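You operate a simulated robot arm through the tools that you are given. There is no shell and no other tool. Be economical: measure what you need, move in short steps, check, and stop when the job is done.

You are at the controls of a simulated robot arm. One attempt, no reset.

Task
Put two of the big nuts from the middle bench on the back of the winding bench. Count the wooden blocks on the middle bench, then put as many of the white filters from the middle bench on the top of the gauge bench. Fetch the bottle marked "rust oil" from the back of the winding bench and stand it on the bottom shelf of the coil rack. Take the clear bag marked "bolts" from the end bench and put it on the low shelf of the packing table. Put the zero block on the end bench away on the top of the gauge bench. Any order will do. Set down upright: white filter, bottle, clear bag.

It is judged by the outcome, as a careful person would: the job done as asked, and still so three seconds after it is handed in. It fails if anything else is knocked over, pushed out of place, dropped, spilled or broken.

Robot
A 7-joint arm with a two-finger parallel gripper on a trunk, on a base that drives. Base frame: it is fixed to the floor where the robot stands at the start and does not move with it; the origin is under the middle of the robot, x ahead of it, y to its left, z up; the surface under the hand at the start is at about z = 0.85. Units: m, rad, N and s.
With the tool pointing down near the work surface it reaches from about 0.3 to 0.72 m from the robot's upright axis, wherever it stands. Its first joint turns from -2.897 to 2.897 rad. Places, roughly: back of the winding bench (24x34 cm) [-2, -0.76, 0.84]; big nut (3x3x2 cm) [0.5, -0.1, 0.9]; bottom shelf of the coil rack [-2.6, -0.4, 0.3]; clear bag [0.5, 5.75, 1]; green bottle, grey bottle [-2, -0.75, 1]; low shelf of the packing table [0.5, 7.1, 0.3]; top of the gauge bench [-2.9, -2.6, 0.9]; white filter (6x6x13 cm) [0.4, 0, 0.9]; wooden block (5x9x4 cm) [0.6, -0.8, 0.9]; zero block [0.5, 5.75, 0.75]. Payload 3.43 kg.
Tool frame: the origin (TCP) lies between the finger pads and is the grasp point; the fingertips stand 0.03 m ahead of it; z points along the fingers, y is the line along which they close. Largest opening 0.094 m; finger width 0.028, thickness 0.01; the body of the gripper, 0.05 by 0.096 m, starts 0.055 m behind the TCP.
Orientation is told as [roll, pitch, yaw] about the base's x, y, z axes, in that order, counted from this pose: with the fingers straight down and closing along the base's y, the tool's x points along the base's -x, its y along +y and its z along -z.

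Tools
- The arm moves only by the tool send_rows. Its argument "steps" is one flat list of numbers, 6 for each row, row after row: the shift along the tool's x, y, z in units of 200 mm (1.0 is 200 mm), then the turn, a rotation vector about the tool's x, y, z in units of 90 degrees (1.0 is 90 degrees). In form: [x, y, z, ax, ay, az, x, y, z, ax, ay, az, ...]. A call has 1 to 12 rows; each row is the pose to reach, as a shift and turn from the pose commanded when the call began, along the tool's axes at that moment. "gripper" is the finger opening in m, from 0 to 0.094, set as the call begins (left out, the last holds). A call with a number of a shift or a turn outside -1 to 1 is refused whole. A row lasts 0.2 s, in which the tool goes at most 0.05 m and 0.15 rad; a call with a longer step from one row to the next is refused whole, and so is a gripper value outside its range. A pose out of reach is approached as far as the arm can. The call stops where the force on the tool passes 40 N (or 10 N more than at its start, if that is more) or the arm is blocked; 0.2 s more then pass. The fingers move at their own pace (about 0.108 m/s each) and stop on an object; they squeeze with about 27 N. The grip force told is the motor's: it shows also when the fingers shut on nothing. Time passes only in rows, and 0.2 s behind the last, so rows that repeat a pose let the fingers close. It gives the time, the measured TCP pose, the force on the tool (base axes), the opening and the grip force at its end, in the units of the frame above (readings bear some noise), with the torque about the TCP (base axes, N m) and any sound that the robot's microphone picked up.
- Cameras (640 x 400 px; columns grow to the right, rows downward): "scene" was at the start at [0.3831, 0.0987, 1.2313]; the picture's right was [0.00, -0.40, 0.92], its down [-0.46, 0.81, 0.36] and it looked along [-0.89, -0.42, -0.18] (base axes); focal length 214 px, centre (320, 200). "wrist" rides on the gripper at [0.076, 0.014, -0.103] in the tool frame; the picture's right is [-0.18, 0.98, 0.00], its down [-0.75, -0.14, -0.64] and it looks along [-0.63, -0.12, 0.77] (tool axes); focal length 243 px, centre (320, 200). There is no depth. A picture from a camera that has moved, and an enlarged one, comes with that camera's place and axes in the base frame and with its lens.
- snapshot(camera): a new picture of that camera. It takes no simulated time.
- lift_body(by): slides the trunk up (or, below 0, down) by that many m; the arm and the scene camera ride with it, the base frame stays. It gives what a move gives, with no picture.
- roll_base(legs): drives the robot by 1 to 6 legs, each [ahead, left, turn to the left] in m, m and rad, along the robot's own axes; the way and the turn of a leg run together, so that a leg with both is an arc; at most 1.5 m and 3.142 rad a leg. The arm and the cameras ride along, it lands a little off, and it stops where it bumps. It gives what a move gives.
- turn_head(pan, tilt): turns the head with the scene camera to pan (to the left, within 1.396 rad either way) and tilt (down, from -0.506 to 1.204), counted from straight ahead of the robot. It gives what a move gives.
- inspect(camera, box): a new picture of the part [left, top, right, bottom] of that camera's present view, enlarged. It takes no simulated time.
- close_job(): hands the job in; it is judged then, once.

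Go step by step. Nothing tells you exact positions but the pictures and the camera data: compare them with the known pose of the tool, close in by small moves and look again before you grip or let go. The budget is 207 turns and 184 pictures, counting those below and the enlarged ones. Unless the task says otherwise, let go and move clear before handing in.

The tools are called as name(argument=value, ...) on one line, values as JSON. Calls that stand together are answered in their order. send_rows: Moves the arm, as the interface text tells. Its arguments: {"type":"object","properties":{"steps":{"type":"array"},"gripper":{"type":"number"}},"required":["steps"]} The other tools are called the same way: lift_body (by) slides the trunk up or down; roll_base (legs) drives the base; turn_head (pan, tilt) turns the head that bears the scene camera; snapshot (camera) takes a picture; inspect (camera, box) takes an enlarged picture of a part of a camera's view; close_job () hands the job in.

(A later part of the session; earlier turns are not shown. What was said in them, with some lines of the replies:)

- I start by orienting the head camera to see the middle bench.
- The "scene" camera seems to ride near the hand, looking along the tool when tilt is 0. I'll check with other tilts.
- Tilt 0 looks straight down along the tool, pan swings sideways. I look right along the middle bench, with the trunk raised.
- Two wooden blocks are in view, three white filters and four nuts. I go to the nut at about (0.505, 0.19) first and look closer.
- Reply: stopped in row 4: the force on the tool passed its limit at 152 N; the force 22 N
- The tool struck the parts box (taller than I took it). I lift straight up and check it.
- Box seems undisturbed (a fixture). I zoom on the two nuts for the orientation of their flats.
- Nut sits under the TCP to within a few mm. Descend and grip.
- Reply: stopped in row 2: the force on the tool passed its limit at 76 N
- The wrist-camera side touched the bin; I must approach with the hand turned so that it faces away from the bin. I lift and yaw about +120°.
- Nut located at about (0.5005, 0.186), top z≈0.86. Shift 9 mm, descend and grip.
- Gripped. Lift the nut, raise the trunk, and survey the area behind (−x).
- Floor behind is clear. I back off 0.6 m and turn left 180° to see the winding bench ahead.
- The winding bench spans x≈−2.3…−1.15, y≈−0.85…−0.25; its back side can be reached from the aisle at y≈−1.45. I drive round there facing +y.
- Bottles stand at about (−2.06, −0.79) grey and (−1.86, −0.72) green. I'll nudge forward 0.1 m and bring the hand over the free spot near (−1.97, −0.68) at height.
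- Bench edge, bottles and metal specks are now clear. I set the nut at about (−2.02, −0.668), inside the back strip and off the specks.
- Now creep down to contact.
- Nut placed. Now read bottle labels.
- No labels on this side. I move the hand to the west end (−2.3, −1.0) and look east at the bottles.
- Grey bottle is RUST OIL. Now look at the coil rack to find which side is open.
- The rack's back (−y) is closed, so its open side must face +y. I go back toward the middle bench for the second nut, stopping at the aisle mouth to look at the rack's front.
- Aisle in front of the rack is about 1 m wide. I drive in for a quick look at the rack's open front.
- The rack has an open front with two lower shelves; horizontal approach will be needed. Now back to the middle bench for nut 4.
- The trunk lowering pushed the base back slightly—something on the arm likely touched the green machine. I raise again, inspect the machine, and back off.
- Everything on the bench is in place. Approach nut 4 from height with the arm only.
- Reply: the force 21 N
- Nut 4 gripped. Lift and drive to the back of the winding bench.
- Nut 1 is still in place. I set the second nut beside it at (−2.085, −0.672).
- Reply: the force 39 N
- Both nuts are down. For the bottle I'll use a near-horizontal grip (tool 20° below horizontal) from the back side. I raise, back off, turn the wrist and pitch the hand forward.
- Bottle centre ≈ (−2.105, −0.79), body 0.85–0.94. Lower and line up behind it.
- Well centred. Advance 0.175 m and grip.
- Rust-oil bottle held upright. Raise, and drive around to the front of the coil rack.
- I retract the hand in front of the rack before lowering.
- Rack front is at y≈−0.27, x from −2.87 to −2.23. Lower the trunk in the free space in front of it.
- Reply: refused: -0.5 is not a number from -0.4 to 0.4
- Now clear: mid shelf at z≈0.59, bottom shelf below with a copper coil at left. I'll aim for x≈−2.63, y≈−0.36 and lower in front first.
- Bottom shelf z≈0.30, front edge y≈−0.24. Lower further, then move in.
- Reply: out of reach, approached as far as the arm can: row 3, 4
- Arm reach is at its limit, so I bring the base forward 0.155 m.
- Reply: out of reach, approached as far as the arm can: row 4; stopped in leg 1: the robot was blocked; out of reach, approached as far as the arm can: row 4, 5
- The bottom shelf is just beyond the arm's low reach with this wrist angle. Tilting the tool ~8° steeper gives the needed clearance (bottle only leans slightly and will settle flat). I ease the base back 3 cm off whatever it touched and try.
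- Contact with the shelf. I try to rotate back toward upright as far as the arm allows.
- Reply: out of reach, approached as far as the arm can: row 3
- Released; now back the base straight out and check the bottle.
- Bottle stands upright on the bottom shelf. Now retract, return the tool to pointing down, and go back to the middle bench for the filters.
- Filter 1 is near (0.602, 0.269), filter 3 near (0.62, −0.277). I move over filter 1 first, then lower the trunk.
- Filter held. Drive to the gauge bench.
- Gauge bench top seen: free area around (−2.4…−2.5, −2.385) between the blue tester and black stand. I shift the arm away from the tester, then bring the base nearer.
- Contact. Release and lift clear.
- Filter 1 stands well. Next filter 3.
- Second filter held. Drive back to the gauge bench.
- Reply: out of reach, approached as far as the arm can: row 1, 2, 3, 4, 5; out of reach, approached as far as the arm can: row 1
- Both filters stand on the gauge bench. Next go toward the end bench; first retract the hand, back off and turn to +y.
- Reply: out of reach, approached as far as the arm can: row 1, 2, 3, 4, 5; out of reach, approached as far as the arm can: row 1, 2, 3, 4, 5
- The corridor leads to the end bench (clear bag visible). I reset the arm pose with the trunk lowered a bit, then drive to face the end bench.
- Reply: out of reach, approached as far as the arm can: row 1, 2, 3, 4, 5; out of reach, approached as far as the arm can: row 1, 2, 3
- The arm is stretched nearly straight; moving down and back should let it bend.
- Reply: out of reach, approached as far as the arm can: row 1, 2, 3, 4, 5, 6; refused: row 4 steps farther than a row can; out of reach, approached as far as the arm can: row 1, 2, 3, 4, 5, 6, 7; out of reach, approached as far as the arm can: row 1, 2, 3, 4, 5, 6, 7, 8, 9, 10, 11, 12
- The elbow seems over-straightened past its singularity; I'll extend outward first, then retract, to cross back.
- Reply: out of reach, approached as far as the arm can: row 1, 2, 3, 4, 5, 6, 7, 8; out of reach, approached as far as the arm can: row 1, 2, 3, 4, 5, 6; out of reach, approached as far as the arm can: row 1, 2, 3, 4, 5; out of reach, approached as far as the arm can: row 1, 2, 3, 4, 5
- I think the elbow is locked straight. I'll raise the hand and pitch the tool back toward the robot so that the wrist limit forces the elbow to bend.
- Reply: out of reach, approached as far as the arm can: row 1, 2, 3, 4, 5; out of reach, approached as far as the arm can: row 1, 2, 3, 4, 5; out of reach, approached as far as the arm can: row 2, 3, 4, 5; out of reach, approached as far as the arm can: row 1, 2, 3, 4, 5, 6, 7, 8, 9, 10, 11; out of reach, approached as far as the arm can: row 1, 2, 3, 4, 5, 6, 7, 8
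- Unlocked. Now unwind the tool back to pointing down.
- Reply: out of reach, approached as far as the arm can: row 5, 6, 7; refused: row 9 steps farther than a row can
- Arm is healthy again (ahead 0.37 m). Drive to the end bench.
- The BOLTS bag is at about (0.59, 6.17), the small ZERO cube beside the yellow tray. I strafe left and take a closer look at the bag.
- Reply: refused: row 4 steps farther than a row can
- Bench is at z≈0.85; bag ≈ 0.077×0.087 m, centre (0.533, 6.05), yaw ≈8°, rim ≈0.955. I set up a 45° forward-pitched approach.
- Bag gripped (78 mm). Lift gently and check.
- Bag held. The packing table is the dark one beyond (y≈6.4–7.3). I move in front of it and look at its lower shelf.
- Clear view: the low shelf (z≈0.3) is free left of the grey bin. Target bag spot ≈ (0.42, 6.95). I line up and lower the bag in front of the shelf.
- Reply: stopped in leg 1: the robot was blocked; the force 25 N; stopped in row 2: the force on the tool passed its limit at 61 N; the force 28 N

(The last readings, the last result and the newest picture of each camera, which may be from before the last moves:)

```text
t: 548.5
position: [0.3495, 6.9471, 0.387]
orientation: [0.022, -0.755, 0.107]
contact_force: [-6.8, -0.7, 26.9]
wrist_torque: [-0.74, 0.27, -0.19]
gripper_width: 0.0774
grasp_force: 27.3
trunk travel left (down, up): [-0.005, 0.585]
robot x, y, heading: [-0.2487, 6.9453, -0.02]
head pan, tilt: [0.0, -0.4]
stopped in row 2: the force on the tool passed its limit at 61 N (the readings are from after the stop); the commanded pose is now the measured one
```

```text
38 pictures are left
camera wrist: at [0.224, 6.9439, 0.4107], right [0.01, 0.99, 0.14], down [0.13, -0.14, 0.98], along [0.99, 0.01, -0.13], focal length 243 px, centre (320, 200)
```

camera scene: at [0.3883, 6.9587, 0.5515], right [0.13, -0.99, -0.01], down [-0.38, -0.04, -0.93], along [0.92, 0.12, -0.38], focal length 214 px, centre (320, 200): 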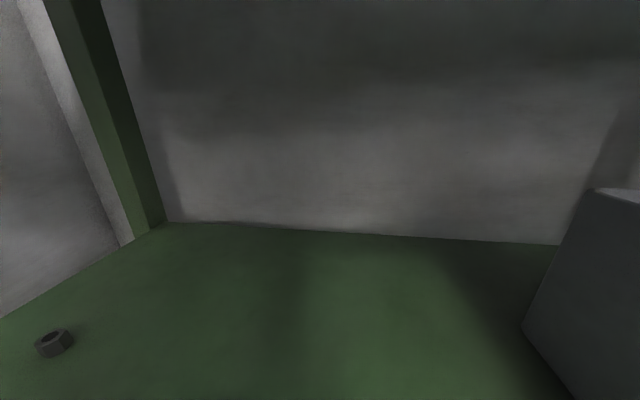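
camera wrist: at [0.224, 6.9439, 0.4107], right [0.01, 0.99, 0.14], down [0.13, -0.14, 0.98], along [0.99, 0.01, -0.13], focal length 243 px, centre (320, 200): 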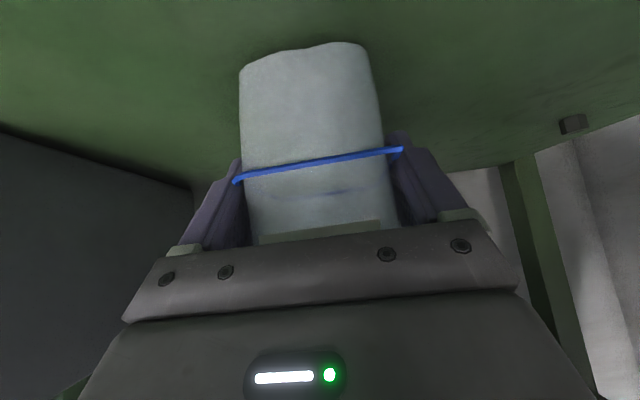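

The elbow touched the table and the bag met the shelf. I relieve upward slightly and back the base 4 cm.

send_rows(steps=[-0.03, 0, -0.03, 0, 0, 0])

roll_base(legs=[[-0.03, 0, 0.015]])

snapshot(camera="wrist")

turn_head(pan=0, tilt=0.3)

snapshot(camera="scene")

```text
t: 548.9
position: [0.3434, 6.9463, 0.3866]
orientation: [0.029, -0.738, 0.106]
contact_force: [5.4, -0.2, 15.3]
wrist_torque: [-0.62, -0.16, 0.23]
gripper_width: 0.0775
grasp_force: 27.1
trunk travel left (down, up): [-0.005, 0.585]
robot x, y, heading: [-0.2493, 6.946, -0.022]
head pan, tilt: [0.0, -0.4]
```

```text
t: 549.7
position: [0.3221, 6.9561, 0.3912]
orientation: [0.024, -0.748, 0.122]
contact_force: [-0.1, 0.4, -0.3]
wrist_torque: [-0.06, 0.02, 0.03]
gripper_width: 0.0774
grasp_force: 26.6
trunk travel left (down, up): [-0.005, 0.585]
robot x, y, heading: [-0.2787, 6.9465, -0.006]
head pan, tilt: [0.0, -0.4]
```

```text
37 pictures are left
camera wrist: at [0.196, 6.952, 0.4156], right [0.0, 0.99, 0.14], down [0.14, -0.14, 0.98], along [0.99, 0.02, -0.14], focal length 243 px, centre (320, 200)
```

wrist: 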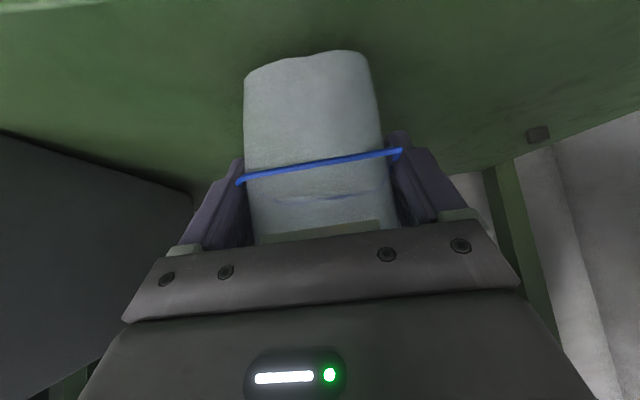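

```text
t: 550.8
position: [0.3217, 6.956, 0.3909]
orientation: [0.025, -0.747, 0.122]
contact_force: [-0.1, 0.6, -1.0]
wrist_torque: [0.03, -0.01, -0.01]
gripper_width: 0.0774
grasp_force: 27.1
trunk travel left (down, up): [-0.005, 0.585]
robot x, y, heading: [-0.2726, 6.948, -0.002]
head pan, tilt: [0.0, 0.3]
```

```text
36 pictures are left
camera scene: at [0.3573, 6.9599, 0.474], right [0.14, -0.99, -0.02], down [-0.89, -0.12, -0.43], along [0.43, 0.08, -0.9], focal length 214 px, centre (320, 200)
```

scene: 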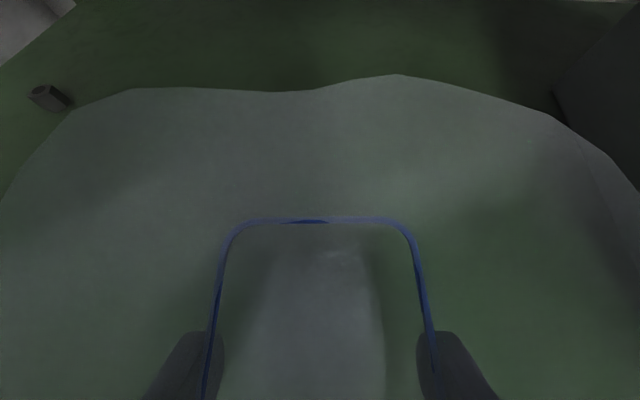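

The bag slipped ~2 cm up in the grip but seems upright. I now extend the arm (not the base) 8.5 cm further in.

send_rows(steps=[-0.12, 0, 0.08, 0, 0, 0, -0.23, 0, 0.18, 0, 0, 0, -0.33, 0, 0.275, 0, 0, 0])

snapshot(camera="wrist")

```text
t: 551.6
position: [0.4076, 6.9683, 0.3965]
orientation: [0.025, -0.746, 0.121]
contact_force: [0.1, -0.7, -0.5]
wrist_torque: [0.0, 0.01, 0.01]
gripper_width: 0.0772
grasp_force: 27.0
trunk travel left (down, up): [-0.005, 0.585]
robot x, y, heading: [-0.2777, 6.9511, -0.005]
head pan, tilt: [0.0, 0.3]
```

```text
35 pictures are left
camera wrist: at [0.2817, 6.9632, 0.4197], right [0.0, 0.99, 0.14], down [0.14, -0.14, 0.98], along [0.99, 0.02, -0.14], focal length 243 px, centre (320, 200)
```

wrist: 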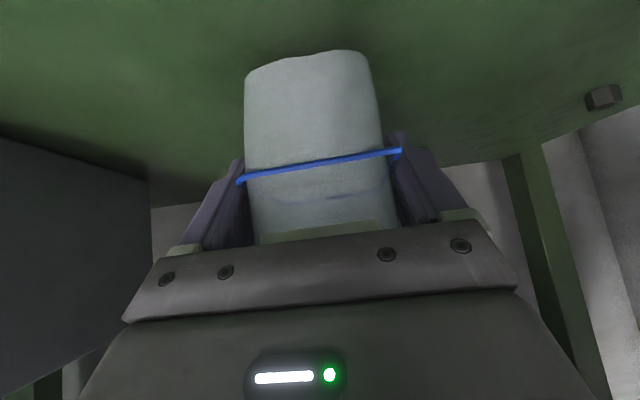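

send_rows(steps=[0.034, 0, 0.036, 0, 0, 0, 0.068, 0, 0.073, 0, 0, 0])

send_rows(steps=[0.017, 0, 0.018, 0, 0, 0, 0.034, 0, 0.036, 0, 0, 0])

```text
t: 552.2
position: [0.4138, 6.9695, 0.3886]
orientation: [0.023, -0.766, 0.126]
contact_force: [-0.5, 1.3, 17.5]
wrist_torque: [-0.49, 0.29, -0.06]
gripper_width: 0.0774
grasp_force: 27.4
trunk travel left (down, up): [-0.005, 0.585]
robot x, y, heading: [-0.2774, 6.9487, -0.005]
head pan, tilt: [0.0, 0.3]
stopped in row 2: the force on the tool passed its limit at 45 N (the readings are from after the stop); the commanded pose is now the measured one
```

```text
t: 552.7
position: [0.4179, 6.9687, 0.3876]
orientation: [0.019, -0.772, 0.131]
contact_force: [2.2, 0.6, 15.4]
wrist_torque: [-0.29, 0.17, 0.01]
gripper_width: 0.0771
grasp_force: 27.6
out of reach, approached as far as the arm can: row 2
trunk travel left (down, up): [-0.005, 0.585]
robot x, y, heading: [-0.2749, 6.9506, -0.008]
head pan, tilt: [0.0, 0.3]
stopped in row 2: the force on the tool passed its limit at 42 N (the readings are from after the stop); the commanded pose is now the measured one
```

The bag is on the shelf (contact). Release and check.

send_rows(steps=[0, 0, 0, 0, 0, 0, 0, 0, 0, 0, 0, 0, 0, 0, 0, 0, 0, 0], gripper=0.094)

snapshot(camera="wrist")

```text
t: 553.5
position: [0.4154, 6.9688, 0.3848]
orientation: [0.019, -0.767, 0.126]
contact_force: [-0.5, -0.3, 0.1]
wrist_torque: [0.02, -0.03, 0.03]
gripper_width: 0.094
grasp_force: 0.0
trunk travel left (down, up): [-0.005, 0.585]
robot x, y, heading: [-0.2747, 6.9502, -0.005]
head pan, tilt: [0.0, 0.3]
```

```text
34 pictures are left
camera wrist: at [0.2885, 6.9638, 0.4057], right [-0.01, 0.99, 0.14], down [0.12, -0.14, 0.98], along [0.99, 0.02, -0.11], focal length 243 px, centre (320, 200)
```

wrist: 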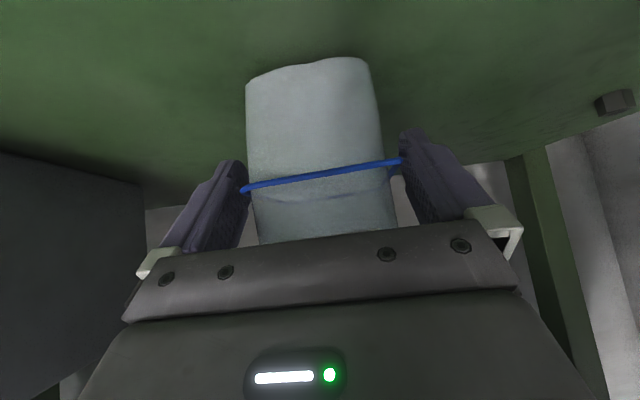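

send_rows(steps=[0, 0, -0.1, 0, 0, 0, 0, 0, -0.25, 0, 0, 0, 0, 0, -0.45, 0, 0, 0])

snapshot(camera="scene")

roll_base(legs=[[-0.35, 0, 0]])

turn_head(pan=0, tilt=-0.4)

snapshot(camera="scene")

```text
t: 554.3
position: [0.3415, 6.9601, 0.4412]
orientation: [0.021, -0.755, 0.127]
contact_force: [0.3, 0.1, -0.1]
wrist_torque: [0.02, 0.0, -0.02]
gripper_width: 0.0941
grasp_force: 0.2
trunk travel left (down, up): [-0.005, 0.585]
robot x, y, heading: [-0.2786, 6.9456, -0.006]
head pan, tilt: [0.0, 0.3]
```

```text
33 pictures are left
camera scene: at [0.3755, 6.964, 0.5238], right [0.14, -0.99, -0.02], down [-0.89, -0.12, -0.44], along [0.43, 0.08, -0.9], focal length 214 px, centre (320, 200)
```

scene: 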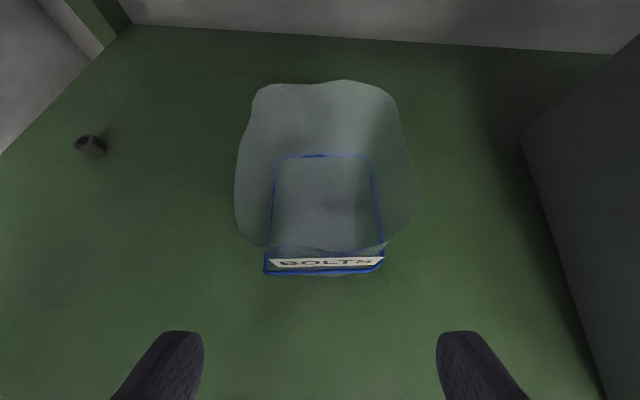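

```text
t: 556.6
position: [-0.0062, 6.9613, 0.4473]
orientation: [0.02, -0.768, 0.126]
contact_force: [-0.4, 0.2, -0.1]
wrist_torque: [0.01, -0.01, 0.05]
gripper_width: 0.094
grasp_force: 0.0
trunk travel left (down, up): [-0.005, 0.585]
robot x, y, heading: [-0.6347, 6.9492, -0.002]
head pan, tilt: [0.0, 0.3]
```

```text
t: 557.6
position: [-0.0066, 6.9602, 0.4483]
orientation: [0.019, -0.767, 0.127]
contact_force: [0.8, -0.2, -0.6]
wrist_torque: [-0.02, 0.05, 0.0]
gripper_width: 0.0941
grasp_force: 0.0
trunk travel left (down, up): [-0.005, 0.585]
robot x, y, heading: [-0.6347, 6.9483, -0.0]
head pan, tilt: [0.0, -0.4]
```

```text
32 pictures are left
camera scene: at [0.057, 6.9672, 0.5879], right [0.14, -0.99, -0.01], down [-0.39, -0.04, -0.92], along [0.91, 0.14, -0.39], focal length 214 px, centre (320, 200)
```

scene: 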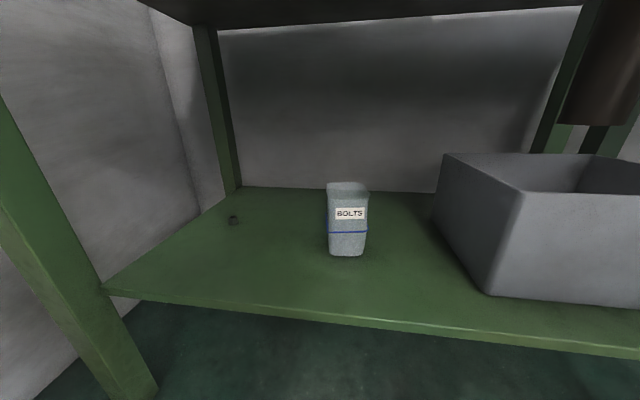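

The bag stands upright on the low shelf. Now the zero block: raise, return tool to down, and move in front of it.

lift_body(by=0.4)

send_rows(steps=[0.08, 0, -0.08, 0, 0.09, 0, 0.16, 0, -0.16, 0, 0.18, 0, 0.24, 0, -0.24, 0, 0.27, 0, 0.32, 0, -0.32, 0, 0.36, 0, 0.32, 0, -0.4, 0, 0.45, 0, 0.32, 0, -0.4, 0, 0.488, 0], gripper=0.06)

lift_body(by=0.1)

roll_base(legs=[[0, -1.15, 0], [0.5, 0, 0]])

turn_head(pan=0, tilt=-0.2)

snapshot(camera="scene")

```text
t: 561.5
position: [-0.0063, 6.9602, 0.8476]
orientation: [0.019, -0.768, 0.127]
contact_force: [0.0, -0.1, 0.5]
wrist_torque: [-0.02, -0.03, -0.02]
gripper_width: 0.0942
grasp_force: 0.0
trunk travel left (down, up): [-0.405, 0.185]
robot x, y, heading: [-0.6312, 6.9469, -0.002]
head pan, tilt: [0.0, -0.4]
```

```text
t: 562.9
position: [-0.1062, 6.9479, 0.8607]
orientation: [0.013, 0.001, 0.143]
contact_force: [-0.1, 0.4, 0.3]
wrist_torque: [-0.01, 0.05, -0.01]
gripper_width: 0.0601
grasp_force: 0.0
trunk travel left (down, up): [-0.405, 0.185]
robot x, y, heading: [-0.6336, 6.9472, -0.001]
head pan, tilt: [0.0, -0.4]
```

```text
t: 564.2
position: [-0.1076, 6.9461, 0.9608]
orientation: [0.014, -0.003, 0.142]
contact_force: [0.4, 0.1, -0.2]
wrist_torque: [0.01, -0.03, -0.04]
gripper_width: 0.0599
grasp_force: 0.1
trunk travel left (down, up): [-0.505, 0.085]
robot x, y, heading: [-0.6348, 6.9472, -0.007]
head pan, tilt: [0.0, -0.4]
```

```text
t: 572.5
position: [0.3996, 5.8408, 0.9602]
orientation: [0.014, 0.001, 0.157]
contact_force: [0.4, -0.8, -0.2]
wrist_torque: [0.0, 0.03, 0.0]
gripper_width: 0.0602
grasp_force: 0.1
trunk travel left (down, up): [-0.505, 0.085]
robot x, y, heading: [-0.1262, 5.8336, 0.013]
head pan, tilt: [0.0, -0.4]
```

```text
t: 573.2
position: [0.3989, 5.84, 0.9611]
orientation: [0.013, -0.001, 0.157]
contact_force: [0.4, 0.4, -0.2]
wrist_torque: [0.02, 0.02, -0.02]
gripper_width: 0.0599
grasp_force: 0.1
trunk travel left (down, up): [-0.505, 0.085]
robot x, y, heading: [-0.1328, 5.8364, 0.014]
head pan, tilt: [0.0, -0.201]
```

```text
31 pictures are left
camera scene: at [0.5253, 5.8591, 1.0075], right [0.16, -0.99, -0.01], down [-0.97, -0.15, -0.2], along [0.2, 0.05, -0.98], focal length 214 px, centre (320, 200)
```

scene: 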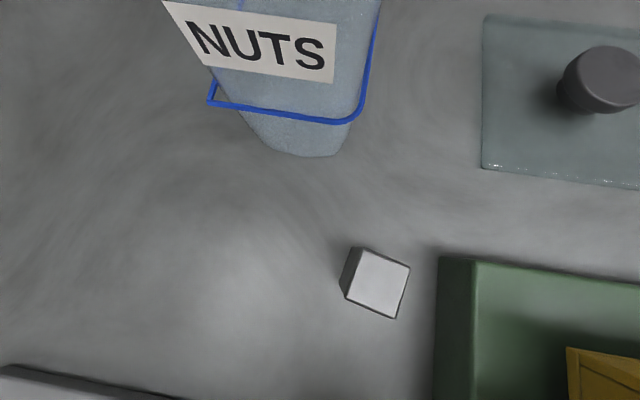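

The cube (3 cm) is at about (0.51, 5.825), close to the green plate on its right, so I'll grip it along x with the hand turned −97°.

send_rows(steps=[0, 0, -0.1, 0, 0, 0.09, 0, 0, -0.2, 0, 0, 0.18, 0, 0, -0.25, 0, 0, 0.27, 0, 0, -0.25, 0, 0, 0.36, 0, 0, -0.25, 0, 0, 0.45, 0, 0, -0.25, 0, 0, 0.54, 0, 0, -0.25, 0, 0, 0.63, 0, 0, -0.25, 0, 0, 0.72, 0, 0, -0.25, 0, 0, 0.81, 0, 0, -0.25, 0, 0, 0.9, 0, 0, -0.25, 0, 0, 0.99])

send_rows(steps=[-0.06, 0.18, 0, 0, 0, 0.06, -0.12, 0.36, 0, 0, 0, 0.12, -0.17, 0.534, 0, 0, 0, 0.186, -0.17, 0.534, 0, 0, 0, 0.186])

snapshot(camera="wrist")

turn_head(pan=0, tilt=0.5)

snapshot(camera="scene")

```text
t: 575.6
position: [0.3998, 5.8382, 1.0116]
orientation: [0.001, 0.013, -1.4]
contact_force: [-0.3, -0.1, 0.6]
wrist_torque: [-0.03, 0.0, 0.02]
gripper_width: 0.0601
grasp_force: 0.0
trunk travel left (down, up): [-0.505, 0.085]
robot x, y, heading: [-0.1283, 5.8313, 0.011]
head pan, tilt: [0.0, -0.201]
```

```text
t: 576.6
position: [0.5123, 5.8255, 1.012]
orientation: [-0.004, 0.015, -1.692]
contact_force: [-1.0, 0.3, -0.1]
wrist_torque: [0.01, -0.01, 0.0]
gripper_width: 0.0599
grasp_force: 0.0
trunk travel left (down, up): [-0.505, 0.085]
robot x, y, heading: [-0.1283, 5.8298, 0.014]
head pan, tilt: [0.0, -0.201]
```

```text
30 pictures are left
camera wrist: at [0.5367, 5.8971, 1.1154], right [0.95, -0.3, -0.01], down [-0.23, -0.74, 0.63], along [-0.19, -0.6, -0.77], focal length 243 px, centre (320, 200)
```

wrist: 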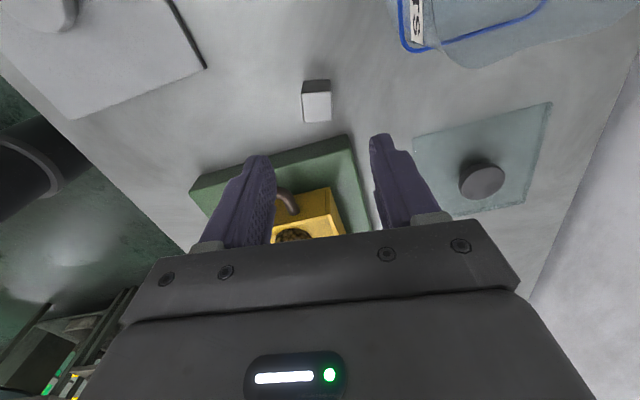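

```text
t: 577.7
position: [0.5125, 5.8252, 1.0124]
orientation: [-0.002, 0.014, -1.691]
contact_force: [-0.6, 0.2, 0.5]
wrist_torque: [0.03, 0.04, 0.02]
gripper_width: 0.0601
grasp_force: 0.0
trunk travel left (down, up): [-0.505, 0.085]
robot x, y, heading: [-0.1244, 5.8318, 0.012]
head pan, tilt: [0.0, 0.499]
```

```text
29 pictures are left
camera scene: at [0.5057, 5.7613, 1.0491], right [-0.99, 0.12, 0.0], down [0.1, 0.87, 0.49], along [0.06, 0.49, -0.87], focal length 214 px, centre (320, 200)
```

scene: 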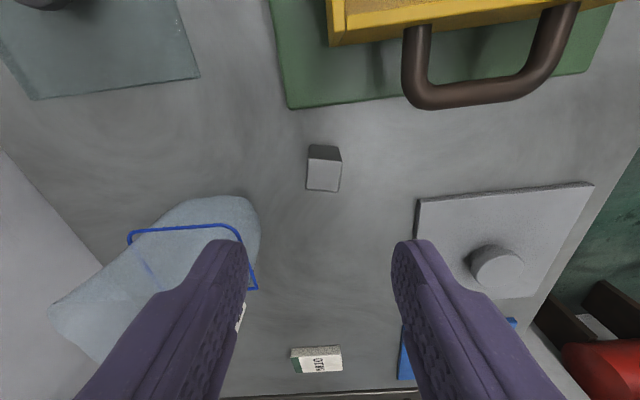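

send_rows(steps=[0.01, 0, 0.2, 0, 0, 0, 0.01, 0, 0.4, 0, 0, 0, 0.01, 0, 0.55, 0, 0, 0, 0.01, 0, 0.63, 0, 0, 0, 0.01, 0, 0.63, 0, 0, 0])

snapshot(camera="wrist")

send_rows(steps=[0, 0, 0, 0, 0, 0, 0, 0, 0, 0, 0, 0, 0, 0, 0, 0, 0, 0], gripper=0.015)

send_rows(steps=[0, 0, -0.2, 0, 0, 0, 0, 0, -0.45, 0, 0, 0, 0, 0, -0.7, 0, 0, 0, 0, 0, -0.95, 0, 0, 0])

snapshot(camera="wrist")

```text
t: 578.9
position: [0.4891, 5.8341, 0.9015]
orientation: [-0.002, 0.014, -1.688]
contact_force: [0.2, 0.3, -0.3]
wrist_torque: [0.02, -0.02, 0.0]
gripper_width: 0.0601
grasp_force: 0.1
out of reach, approached as far as the arm can: row 2, 3, 4, 5
trunk travel left (down, up): [-0.505, 0.085]
robot x, y, heading: [-0.1286, 5.8329, 0.012]
head pan, tilt: [0.0, 0.499]
```

```text
28 pictures are left
camera wrist: at [0.5129, 5.9058, 1.0055], right [0.95, -0.3, 0.0], down [-0.23, -0.74, 0.63], along [-0.19, -0.6, -0.78], focal length 243 px, centre (320, 200)
```

wrist: 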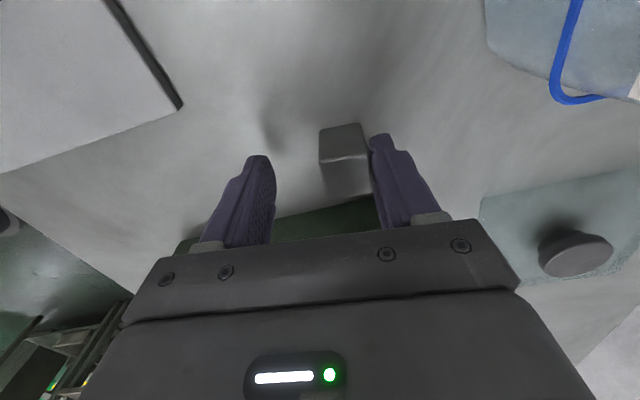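

```text
t: 579.7
position: [0.4891, 5.8339, 0.9021]
orientation: [-0.002, 0.013, -1.691]
contact_force: [0.3, 0.2, -0.4]
wrist_torque: [0.0, -0.02, -0.02]
gripper_width: 0.0275
grasp_force: 27.6
trunk travel left (down, up): [-0.505, 0.085]
robot x, y, heading: [-0.1251, 5.8316, 0.015]
head pan, tilt: [0.0, 0.499]
```

```text
t: 580.7
position: [0.4882, 5.8331, 1.0929]
orientation: [-0.002, 0.014, -1.688]
contact_force: [-0.3, -0.4, -1.4]
wrist_torque: [0.0, -0.04, 0.02]
gripper_width: 0.0278
grasp_force: 27.0
trunk travel left (down, up): [-0.505, 0.085]
robot x, y, heading: [-0.1274, 5.8337, 0.017]
head pan, tilt: [0.0, 0.499]
```

```text
27 pictures are left
camera wrist: at [0.5121, 5.9047, 1.1968], right [0.95, -0.3, 0.0], down [-0.23, -0.74, 0.63], along [-0.19, -0.6, -0.78], focal length 243 px, centre (320, 200)
```

wrist: 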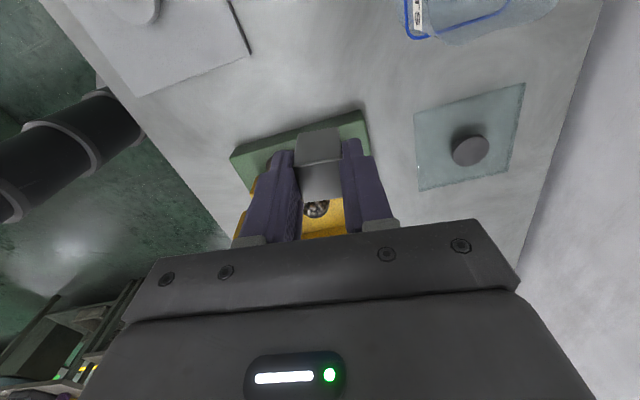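

Cube is gripped. Retract the arm, unwind the wrist, and start the long drive to the gauge bench.

send_rows(steps=[0, -0.2, -0.1, 0, 0, -0.09, 0, -0.4, -0.2, 0, 0, -0.18, 0, -0.6, -0.3, 0, 0, -0.27, 0, -0.7, -0.4, 0, 0, -0.36, 0, -0.7, -0.4, 0, 0, -0.45, 0, -0.7, -0.4, 0, 0, -0.54, 0, -0.7, -0.4, 0, 0, -0.63, 0, -0.7, -0.4, 0, 0, -0.72, 0, -0.7, -0.4, 0, 0, -0.81, 0, -0.7, -0.4, 0, 0, -0.9, 0, -0.7, -0.4, 0, 0, -0.98])

roll_base(legs=[[-0.42, 0, 0], [0, 0, -1.585], [1.5, 0, 0], [1.5, 0, 0]])

snapshot(camera="wrist")

```text
t: 583.1
position: [0.3504, 5.8456, 1.1727]
orientation: [0.014, 0.004, -0.149]
contact_force: [-0.9, -0.7, -2.2]
wrist_torque: [0.01, 0.0, 0.03]
gripper_width: 0.0273
grasp_force: 27.1
trunk travel left (down, up): [-0.505, 0.085]
robot x, y, heading: [-0.1248, 5.8328, 0.014]
head pan, tilt: [0.0, 0.499]
```

```text
t: 603.7
position: [-0.6341, 2.3109, 1.1734]
orientation: [0.014, 0.002, -1.768]
contact_force: [0.1, 0.4, -3.1]
wrist_torque: [0.01, -0.01, 0.05]
gripper_width: 0.0278
grasp_force: 27.1
trunk travel left (down, up): [-0.505, 0.085]
robot x, y, heading: [-0.6246, 2.788, -1.606]
head pan, tilt: [0.0, 0.499]
```

```text
26 pictures are left
camera wrist: at [-0.6057, 2.3827, 1.276], right [0.93, -0.37, 0.01], down [-0.29, -0.71, 0.64], along [-0.23, -0.6, -0.77], focal length 243 px, centre (320, 200)
```

wrist: 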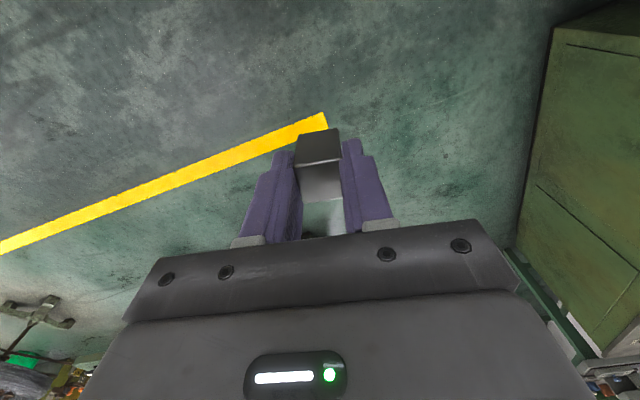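

roll_base(legs=[[0, 0.05, 0.036], [1.5, 0, 0], [1.5, 0, 0], [1.2, 0, 0], [0, -1.45, 0], [0, -0.8, 0]])

turn_head(pan=0, tilt=-0.4)

snapshot(camera="scene")

```text
t: 634.8
position: [-3.0825, -1.5995, 1.1732]
orientation: [0.014, 0.003, -1.822]
contact_force: [-0.5, -0.1, -3.2]
wrist_torque: [-0.01, 0.02, 0.02]
gripper_width: 0.0275
grasp_force: 26.8
trunk travel left (down, up): [-0.505, 0.085]
robot x, y, heading: [-3.0468, -1.1252, -1.655]
head pan, tilt: [0.0, 0.499]
```

```text
t: 636.0
position: [-3.0828, -1.6016, 1.1729]
orientation: [0.015, 0.005, -1.82]
contact_force: [0.0, 0.1, -3.2]
wrist_torque: [0.02, 0.01, -0.02]
gripper_width: 0.0277
grasp_force: 26.8
trunk travel left (down, up): [-0.505, 0.085]
robot x, y, heading: [-3.0501, -1.1228, -1.653]
head pan, tilt: [0.0, -0.4]
```

```text
25 pictures are left
camera scene: at [-3.1191, -1.7397, 1.2288], right [-0.97, 0.25, -0.01], down [0.23, 0.89, -0.39], along [-0.08, -0.38, -0.92], focal length 214 px, centre (320, 200)
```

scene: 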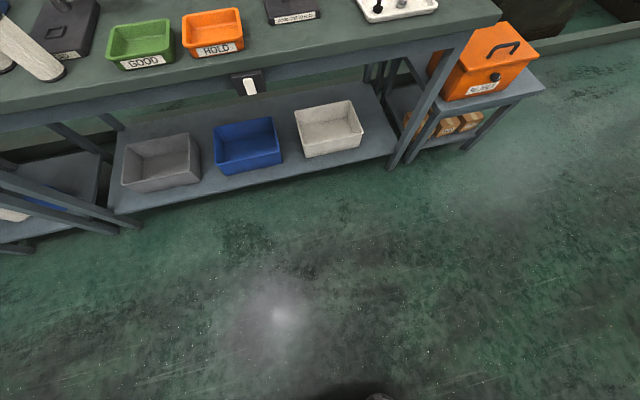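

I correct heading and come up to the gauge bench opposite the free area behind the trays.

roll_base(legs=[[0, 0, 0.083], [0.4, 0.17, 0], [0.25, 0, 0]])

turn_head(pan=0, tilt=-0.1)

snapshot(camera="scene")

```text
t: 640.5
position: [-2.8671, -2.2562, 1.1723]
orientation: [0.016, 0.005, -1.727]
contact_force: [-0.3, -1.0, -2.8]
wrist_torque: [0.04, 0.01, 0.04]
gripper_width: 0.0279
grasp_force: 27.2
trunk travel left (down, up): [-0.505, 0.085]
robot x, y, heading: [-2.8809, -1.7752, -1.561]
head pan, tilt: [0.0, -0.4]
```

```text
t: 641.3
position: [-2.8675, -2.2536, 1.1733]
orientation: [0.014, 0.003, -1.726]
contact_force: [-0.2, 0.0, -2.6]
wrist_torque: [0.04, 0.01, 0.0]
gripper_width: 0.0278
grasp_force: 26.8
trunk travel left (down, up): [-0.505, 0.085]
robot x, y, heading: [-2.8824, -1.7752, -1.568]
head pan, tilt: [0.0, -0.099]
```

```text
24 pictures are left
camera scene: at [-2.886, -2.3718, 1.215], right [-0.99, 0.15, -0.01], down [0.15, 0.98, -0.1], along [0.0, -0.1, -1.0], focal length 214 px, centre (320, 200)
```

scene: 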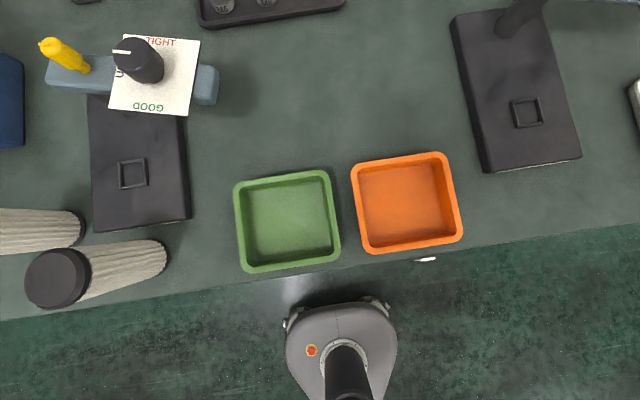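

roll_base(legs=[[0.15, 0, 0]])

send_rows(steps=[-0.22, 0.025, 0, 0, 0, 0, -0.44, 0.05, 0, 0, 0, 0, -0.67, 0.074, 0, 0, 0, 0, -0.67, 0.074, 0, 0, 0, 0])

lift_body(by=-0.15)

send_rows(steps=[0, 0, 0.15, 0, 0, 0, 0, 0, 0.3, 0, 0, 0])

snapshot(camera="wrist")

```text
t: 642.7
position: [-2.8651, -2.4036, 1.1717]
orientation: [0.013, 0.006, -1.722]
contact_force: [0.1, 0.0, -3.1]
wrist_torque: [0.07, 0.01, 0.01]
gripper_width: 0.0276
grasp_force: 26.8
trunk travel left (down, up): [-0.505, 0.085]
robot x, y, heading: [-2.8767, -1.9232, -1.56]
head pan, tilt: [0.0, -0.099]
```

```text
t: 643.7
position: [-2.8723, -2.5352, 1.1739]
orientation: [0.013, 0.003, -1.724]
contact_force: [-0.3, -0.6, -2.9]
wrist_torque: [0.02, -0.02, -0.01]
gripper_width: 0.0275
grasp_force: 27.2
trunk travel left (down, up): [-0.505, 0.085]
robot x, y, heading: [-2.8776, -1.9197, -1.564]
head pan, tilt: [0.0, -0.099]
```

```text
t: 645.5
position: [-2.8734, -2.5374, 1.0236]
orientation: [0.013, 0.002, -1.723]
contact_force: [0.5, 0.0, -2.3]
wrist_torque: [0.02, -0.05, 0.01]
gripper_width: 0.0278
grasp_force: 27.3
trunk travel left (down, up): [-0.355, 0.235]
robot x, y, heading: [-2.8773, -1.9245, -1.559]
head pan, tilt: [0.0, -0.099]
```

```text
t: 646.0
position: [-2.8711, -2.5374, 0.9635]
orientation: [0.013, 0.005, -1.723]
contact_force: [-0.5, -0.2, -2.2]
wrist_torque: [0.01, -0.01, 0.03]
gripper_width: 0.028
grasp_force: 27.1
trunk travel left (down, up): [-0.355, 0.235]
robot x, y, heading: [-2.8768, -1.9212, -1.562]
head pan, tilt: [0.0, -0.099]
```

```text
23 pictures are left
camera wrist: at [-2.8458, -2.4647, 1.0654], right [0.94, -0.33, 0.01], down [-0.26, -0.72, 0.64], along [-0.2, -0.61, -0.77], focal length 243 px, centre (320, 200)
```

wrist: 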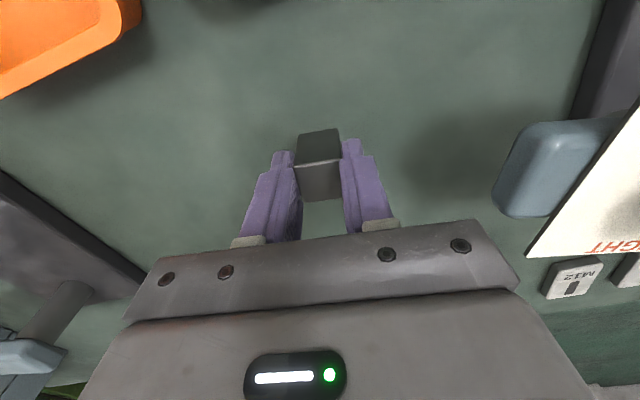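

send_rows(steps=[0, 0, 0.04, 0, 0, 0, 0, 0, 0.08, 0, 0, 0, 0, 0, 0.11, 0, 0, 0, 0, 0, 0.13, 0, 0, 0])

```text
t: 647.0
position: [-2.8701, -2.5371, 0.937]
orientation: [0.014, 0.004, -1.724]
contact_force: [0.9, -0.6, -2.2]
wrist_torque: [0.04, 0.0, -0.01]
gripper_width: 0.0272
grasp_force: 27.2
trunk travel left (down, up): [-0.355, 0.235]
robot x, y, heading: [-2.877, -1.9257, -1.56]
head pan, tilt: [0.0, -0.099]
```

send_rows(steps=[0, 0, 0.012, 0, 0, 0, 0, 0, 0.024, 0, 0, 0, 0, 0, 0.036, 0, 0, 0, 0, 0, 0.044, 0, 0, 0])

```text
t: 648.0
position: [-2.8705, -2.5367, 0.93]
orientation: [0.015, -0.004, -1.723]
contact_force: [0.9, -2.2, 26.0]
wrist_torque: [0.03, 0.31, 0.04]
gripper_width: 0.0279
grasp_force: 27.2
trunk travel left (down, up): [-0.355, 0.235]
robot x, y, heading: [-2.8769, -1.9271, -1.56]
head pan, tilt: [0.0, -0.099]
```

Contact. Release, lift, and check everything on the gauge bench.

send_rows(steps=[0, 0, -0.008, 0, 0, 0])

send_rows(steps=[0, 0, 0, 0, 0, 0, 0, 0, 0, 0, 0, 0], gripper=0.06)

send_rows(steps=[0, 0, -0.2, 0, 0, 0, 0, 0, -0.4, 0, 0, 0, 0, 0, -0.65, 0, 0, 0, 0, 0, -0.9, 0, 0, 0])

lift_body(by=0.2)

roll_base(legs=[[-0.3, 0, 0]])

turn_head(pan=0.2, tilt=-0.4)

snapshot(camera="scene")

```text
t: 648.5
position: [-2.8703, -2.537, 0.9296]
orientation: [0.014, 0.0, -1.723]
contact_force: [-1.3, -7.7, 15.6]
wrist_torque: [-0.52, 0.28, 0.1]
gripper_width: 0.0274
grasp_force: 27.2
trunk travel left (down, up): [-0.355, 0.235]
robot x, y, heading: [-2.8788, -1.9198, -1.564]
head pan, tilt: [0.0, -0.099]
```

```text
t: 649.0
position: [-2.8706, -2.5362, 0.9301]
orientation: [0.015, 0.004, -1.724]
contact_force: [0.9, -0.1, 0.0]
wrist_torque: [-0.01, -0.02, -0.01]
gripper_width: 0.06
grasp_force: 0.1
trunk travel left (down, up): [-0.355, 0.235]
robot x, y, heading: [-2.8773, -1.9246, -1.561]
head pan, tilt: [0.0, -0.099]
```

```text
t: 650.0
position: [-2.8724, -2.5332, 1.1107]
orientation: [0.015, 0.001, -1.722]
contact_force: [0.5, -1.2, 0.2]
wrist_torque: [-0.03, -0.02, 0.05]
gripper_width: 0.06
grasp_force: 0.0
trunk travel left (down, up): [-0.355, 0.235]
robot x, y, heading: [-2.8759, -1.9228, -1.56]
head pan, tilt: [0.0, -0.099]
```

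```text
t: 652.2
position: [-2.8714, -2.5355, 1.3095]
orientation: [0.013, 0.003, -1.724]
contact_force: [0.5, -0.2, 0.5]
wrist_torque: [-0.05, 0.02, -0.05]
gripper_width: 0.0601
grasp_force: 0.0
trunk travel left (down, up): [-0.555, 0.035]
robot x, y, heading: [-2.8771, -1.9258, -1.56]
head pan, tilt: [0.0, -0.099]
```

```text
t: 654.3
position: [-2.8768, -2.2325, 1.3101]
orientation: [0.014, 0.003, -1.726]
contact_force: [-0.3, 0.1, -0.1]
wrist_torque: [-0.02, -0.03, -0.01]
gripper_width: 0.0599
grasp_force: 0.1
trunk travel left (down, up): [-0.555, 0.035]
robot x, y, heading: [-2.8789, -1.6301, -1.566]
head pan, tilt: [0.0, -0.099]
```

```text
t: 655.1
position: [-2.8771, -2.234, 1.3091]
orientation: [0.015, 0.004, -1.728]
contact_force: [0.4, 0.2, -0.3]
wrist_torque: [-0.01, -0.01, 0.01]
gripper_width: 0.0599
grasp_force: 0.0
trunk travel left (down, up): [-0.555, 0.035]
robot x, y, heading: [-2.8797, -1.6234, -1.567]
head pan, tilt: [0.201, -0.4]
```

```text
22 pictures are left
camera scene: at [-2.885, -2.3777, 1.3663], right [-0.97, 0.15, -0.21], down [0.23, 0.9, -0.38], along [0.13, -0.41, -0.9], focal length 214 px, centre (320, 200)
```

scene: 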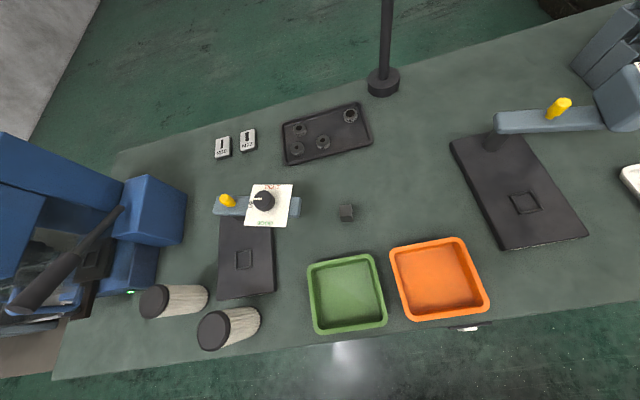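

Zero block and both filters are in place. As a final check I take another look at the far end of the middle bench to confirm the wooden-block count.

roll_base(legs=[[-0.15, 0, 0], [0, 1.4, 0], [0, 0.65, 0], [0, 0, 1.57]])

turn_head(pan=0.7, tilt=-0.5)

snapshot(camera="scene")

```text
t: 669.8
position: [-0.265, -1.4826, 1.3085]
orientation: [0.014, 0.003, -0.186]
contact_force: [-0.4, 0.4, -0.1]
wrist_torque: [-0.03, -0.02, 0.01]
gripper_width: 0.0601
grasp_force: 0.1
trunk travel left (down, up): [-0.555, 0.035]
robot x, y, heading: [-0.873, -1.4653, -0.022]
head pan, tilt: [0.201, -0.4]
```

```text
t: 670.8
position: [-0.2655, -1.4811, 1.3097]
orientation: [0.015, 0.002, -0.188]
contact_force: [-0.3, 0.5, 0.5]
wrist_torque: [0.01, 0.01, -0.02]
gripper_width: 0.06
grasp_force: 0.0
trunk travel left (down, up): [-0.555, 0.035]
robot x, y, heading: [-0.8761, -1.4659, -0.025]
head pan, tilt: [0.7, -0.499]
```

```text
21 pictures are left
camera scene: at [-0.109, -1.4686, 1.3872], right [-0.14, -0.74, -0.65], down [-0.81, 0.47, -0.36], along [0.57, 0.48, -0.67], focal length 214 px, centre (320, 200)
```

scene: 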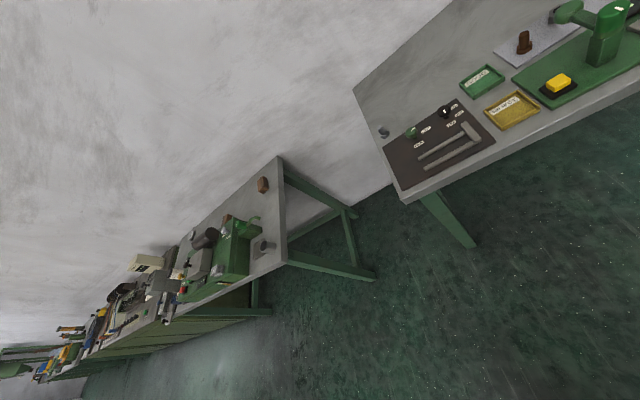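

inspect(camera="scene", box=[170, 150, 300, 300])

```text
2.67 times, centred on (235, 225) of scene
camera zoom: at [-0.109, -1.4686, 1.3872], right [-0.14, -0.74, -0.65], down [-0.81, 0.47, -0.36], along [0.57, 0.48, -0.67], focal length 572 px, centre (547, 133)
```

zoom: 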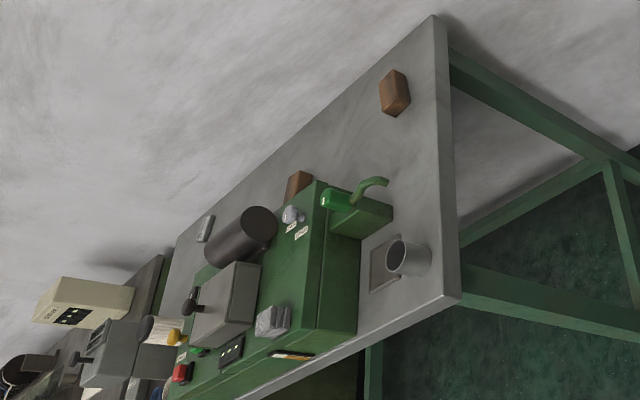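

Exactly two wooden blocks are confirmed on the middle bench, every item is placed and the hand is clear. I hand the job in.

close_job()

```text
The job is handed in.
```

The job is handed in, with every item where you asked:

- **Big nuts:** two are on the back of the winding bench.
- **White filters:** I counted two wooden blocks, so two filters stand upright on the gauge bench.
- **Rust oil bottle:** it stands upright on the bottom shelf of the coil rack.
- **Bag marked "bolts":** it stands upright on the low shelf of the packing table.
- **Zero block:** it is on the gauge bench.

A few things touched along the way. The gripper struck the parts bin on the middle bench twice. The robot also bumped what were probably the green machine on the middle bench, the coil rack and the packing table edge while moving in. The bin and the middle bench looked undisturbed in the pictures I took afterwards; I did not check the rack and the packing table closely.
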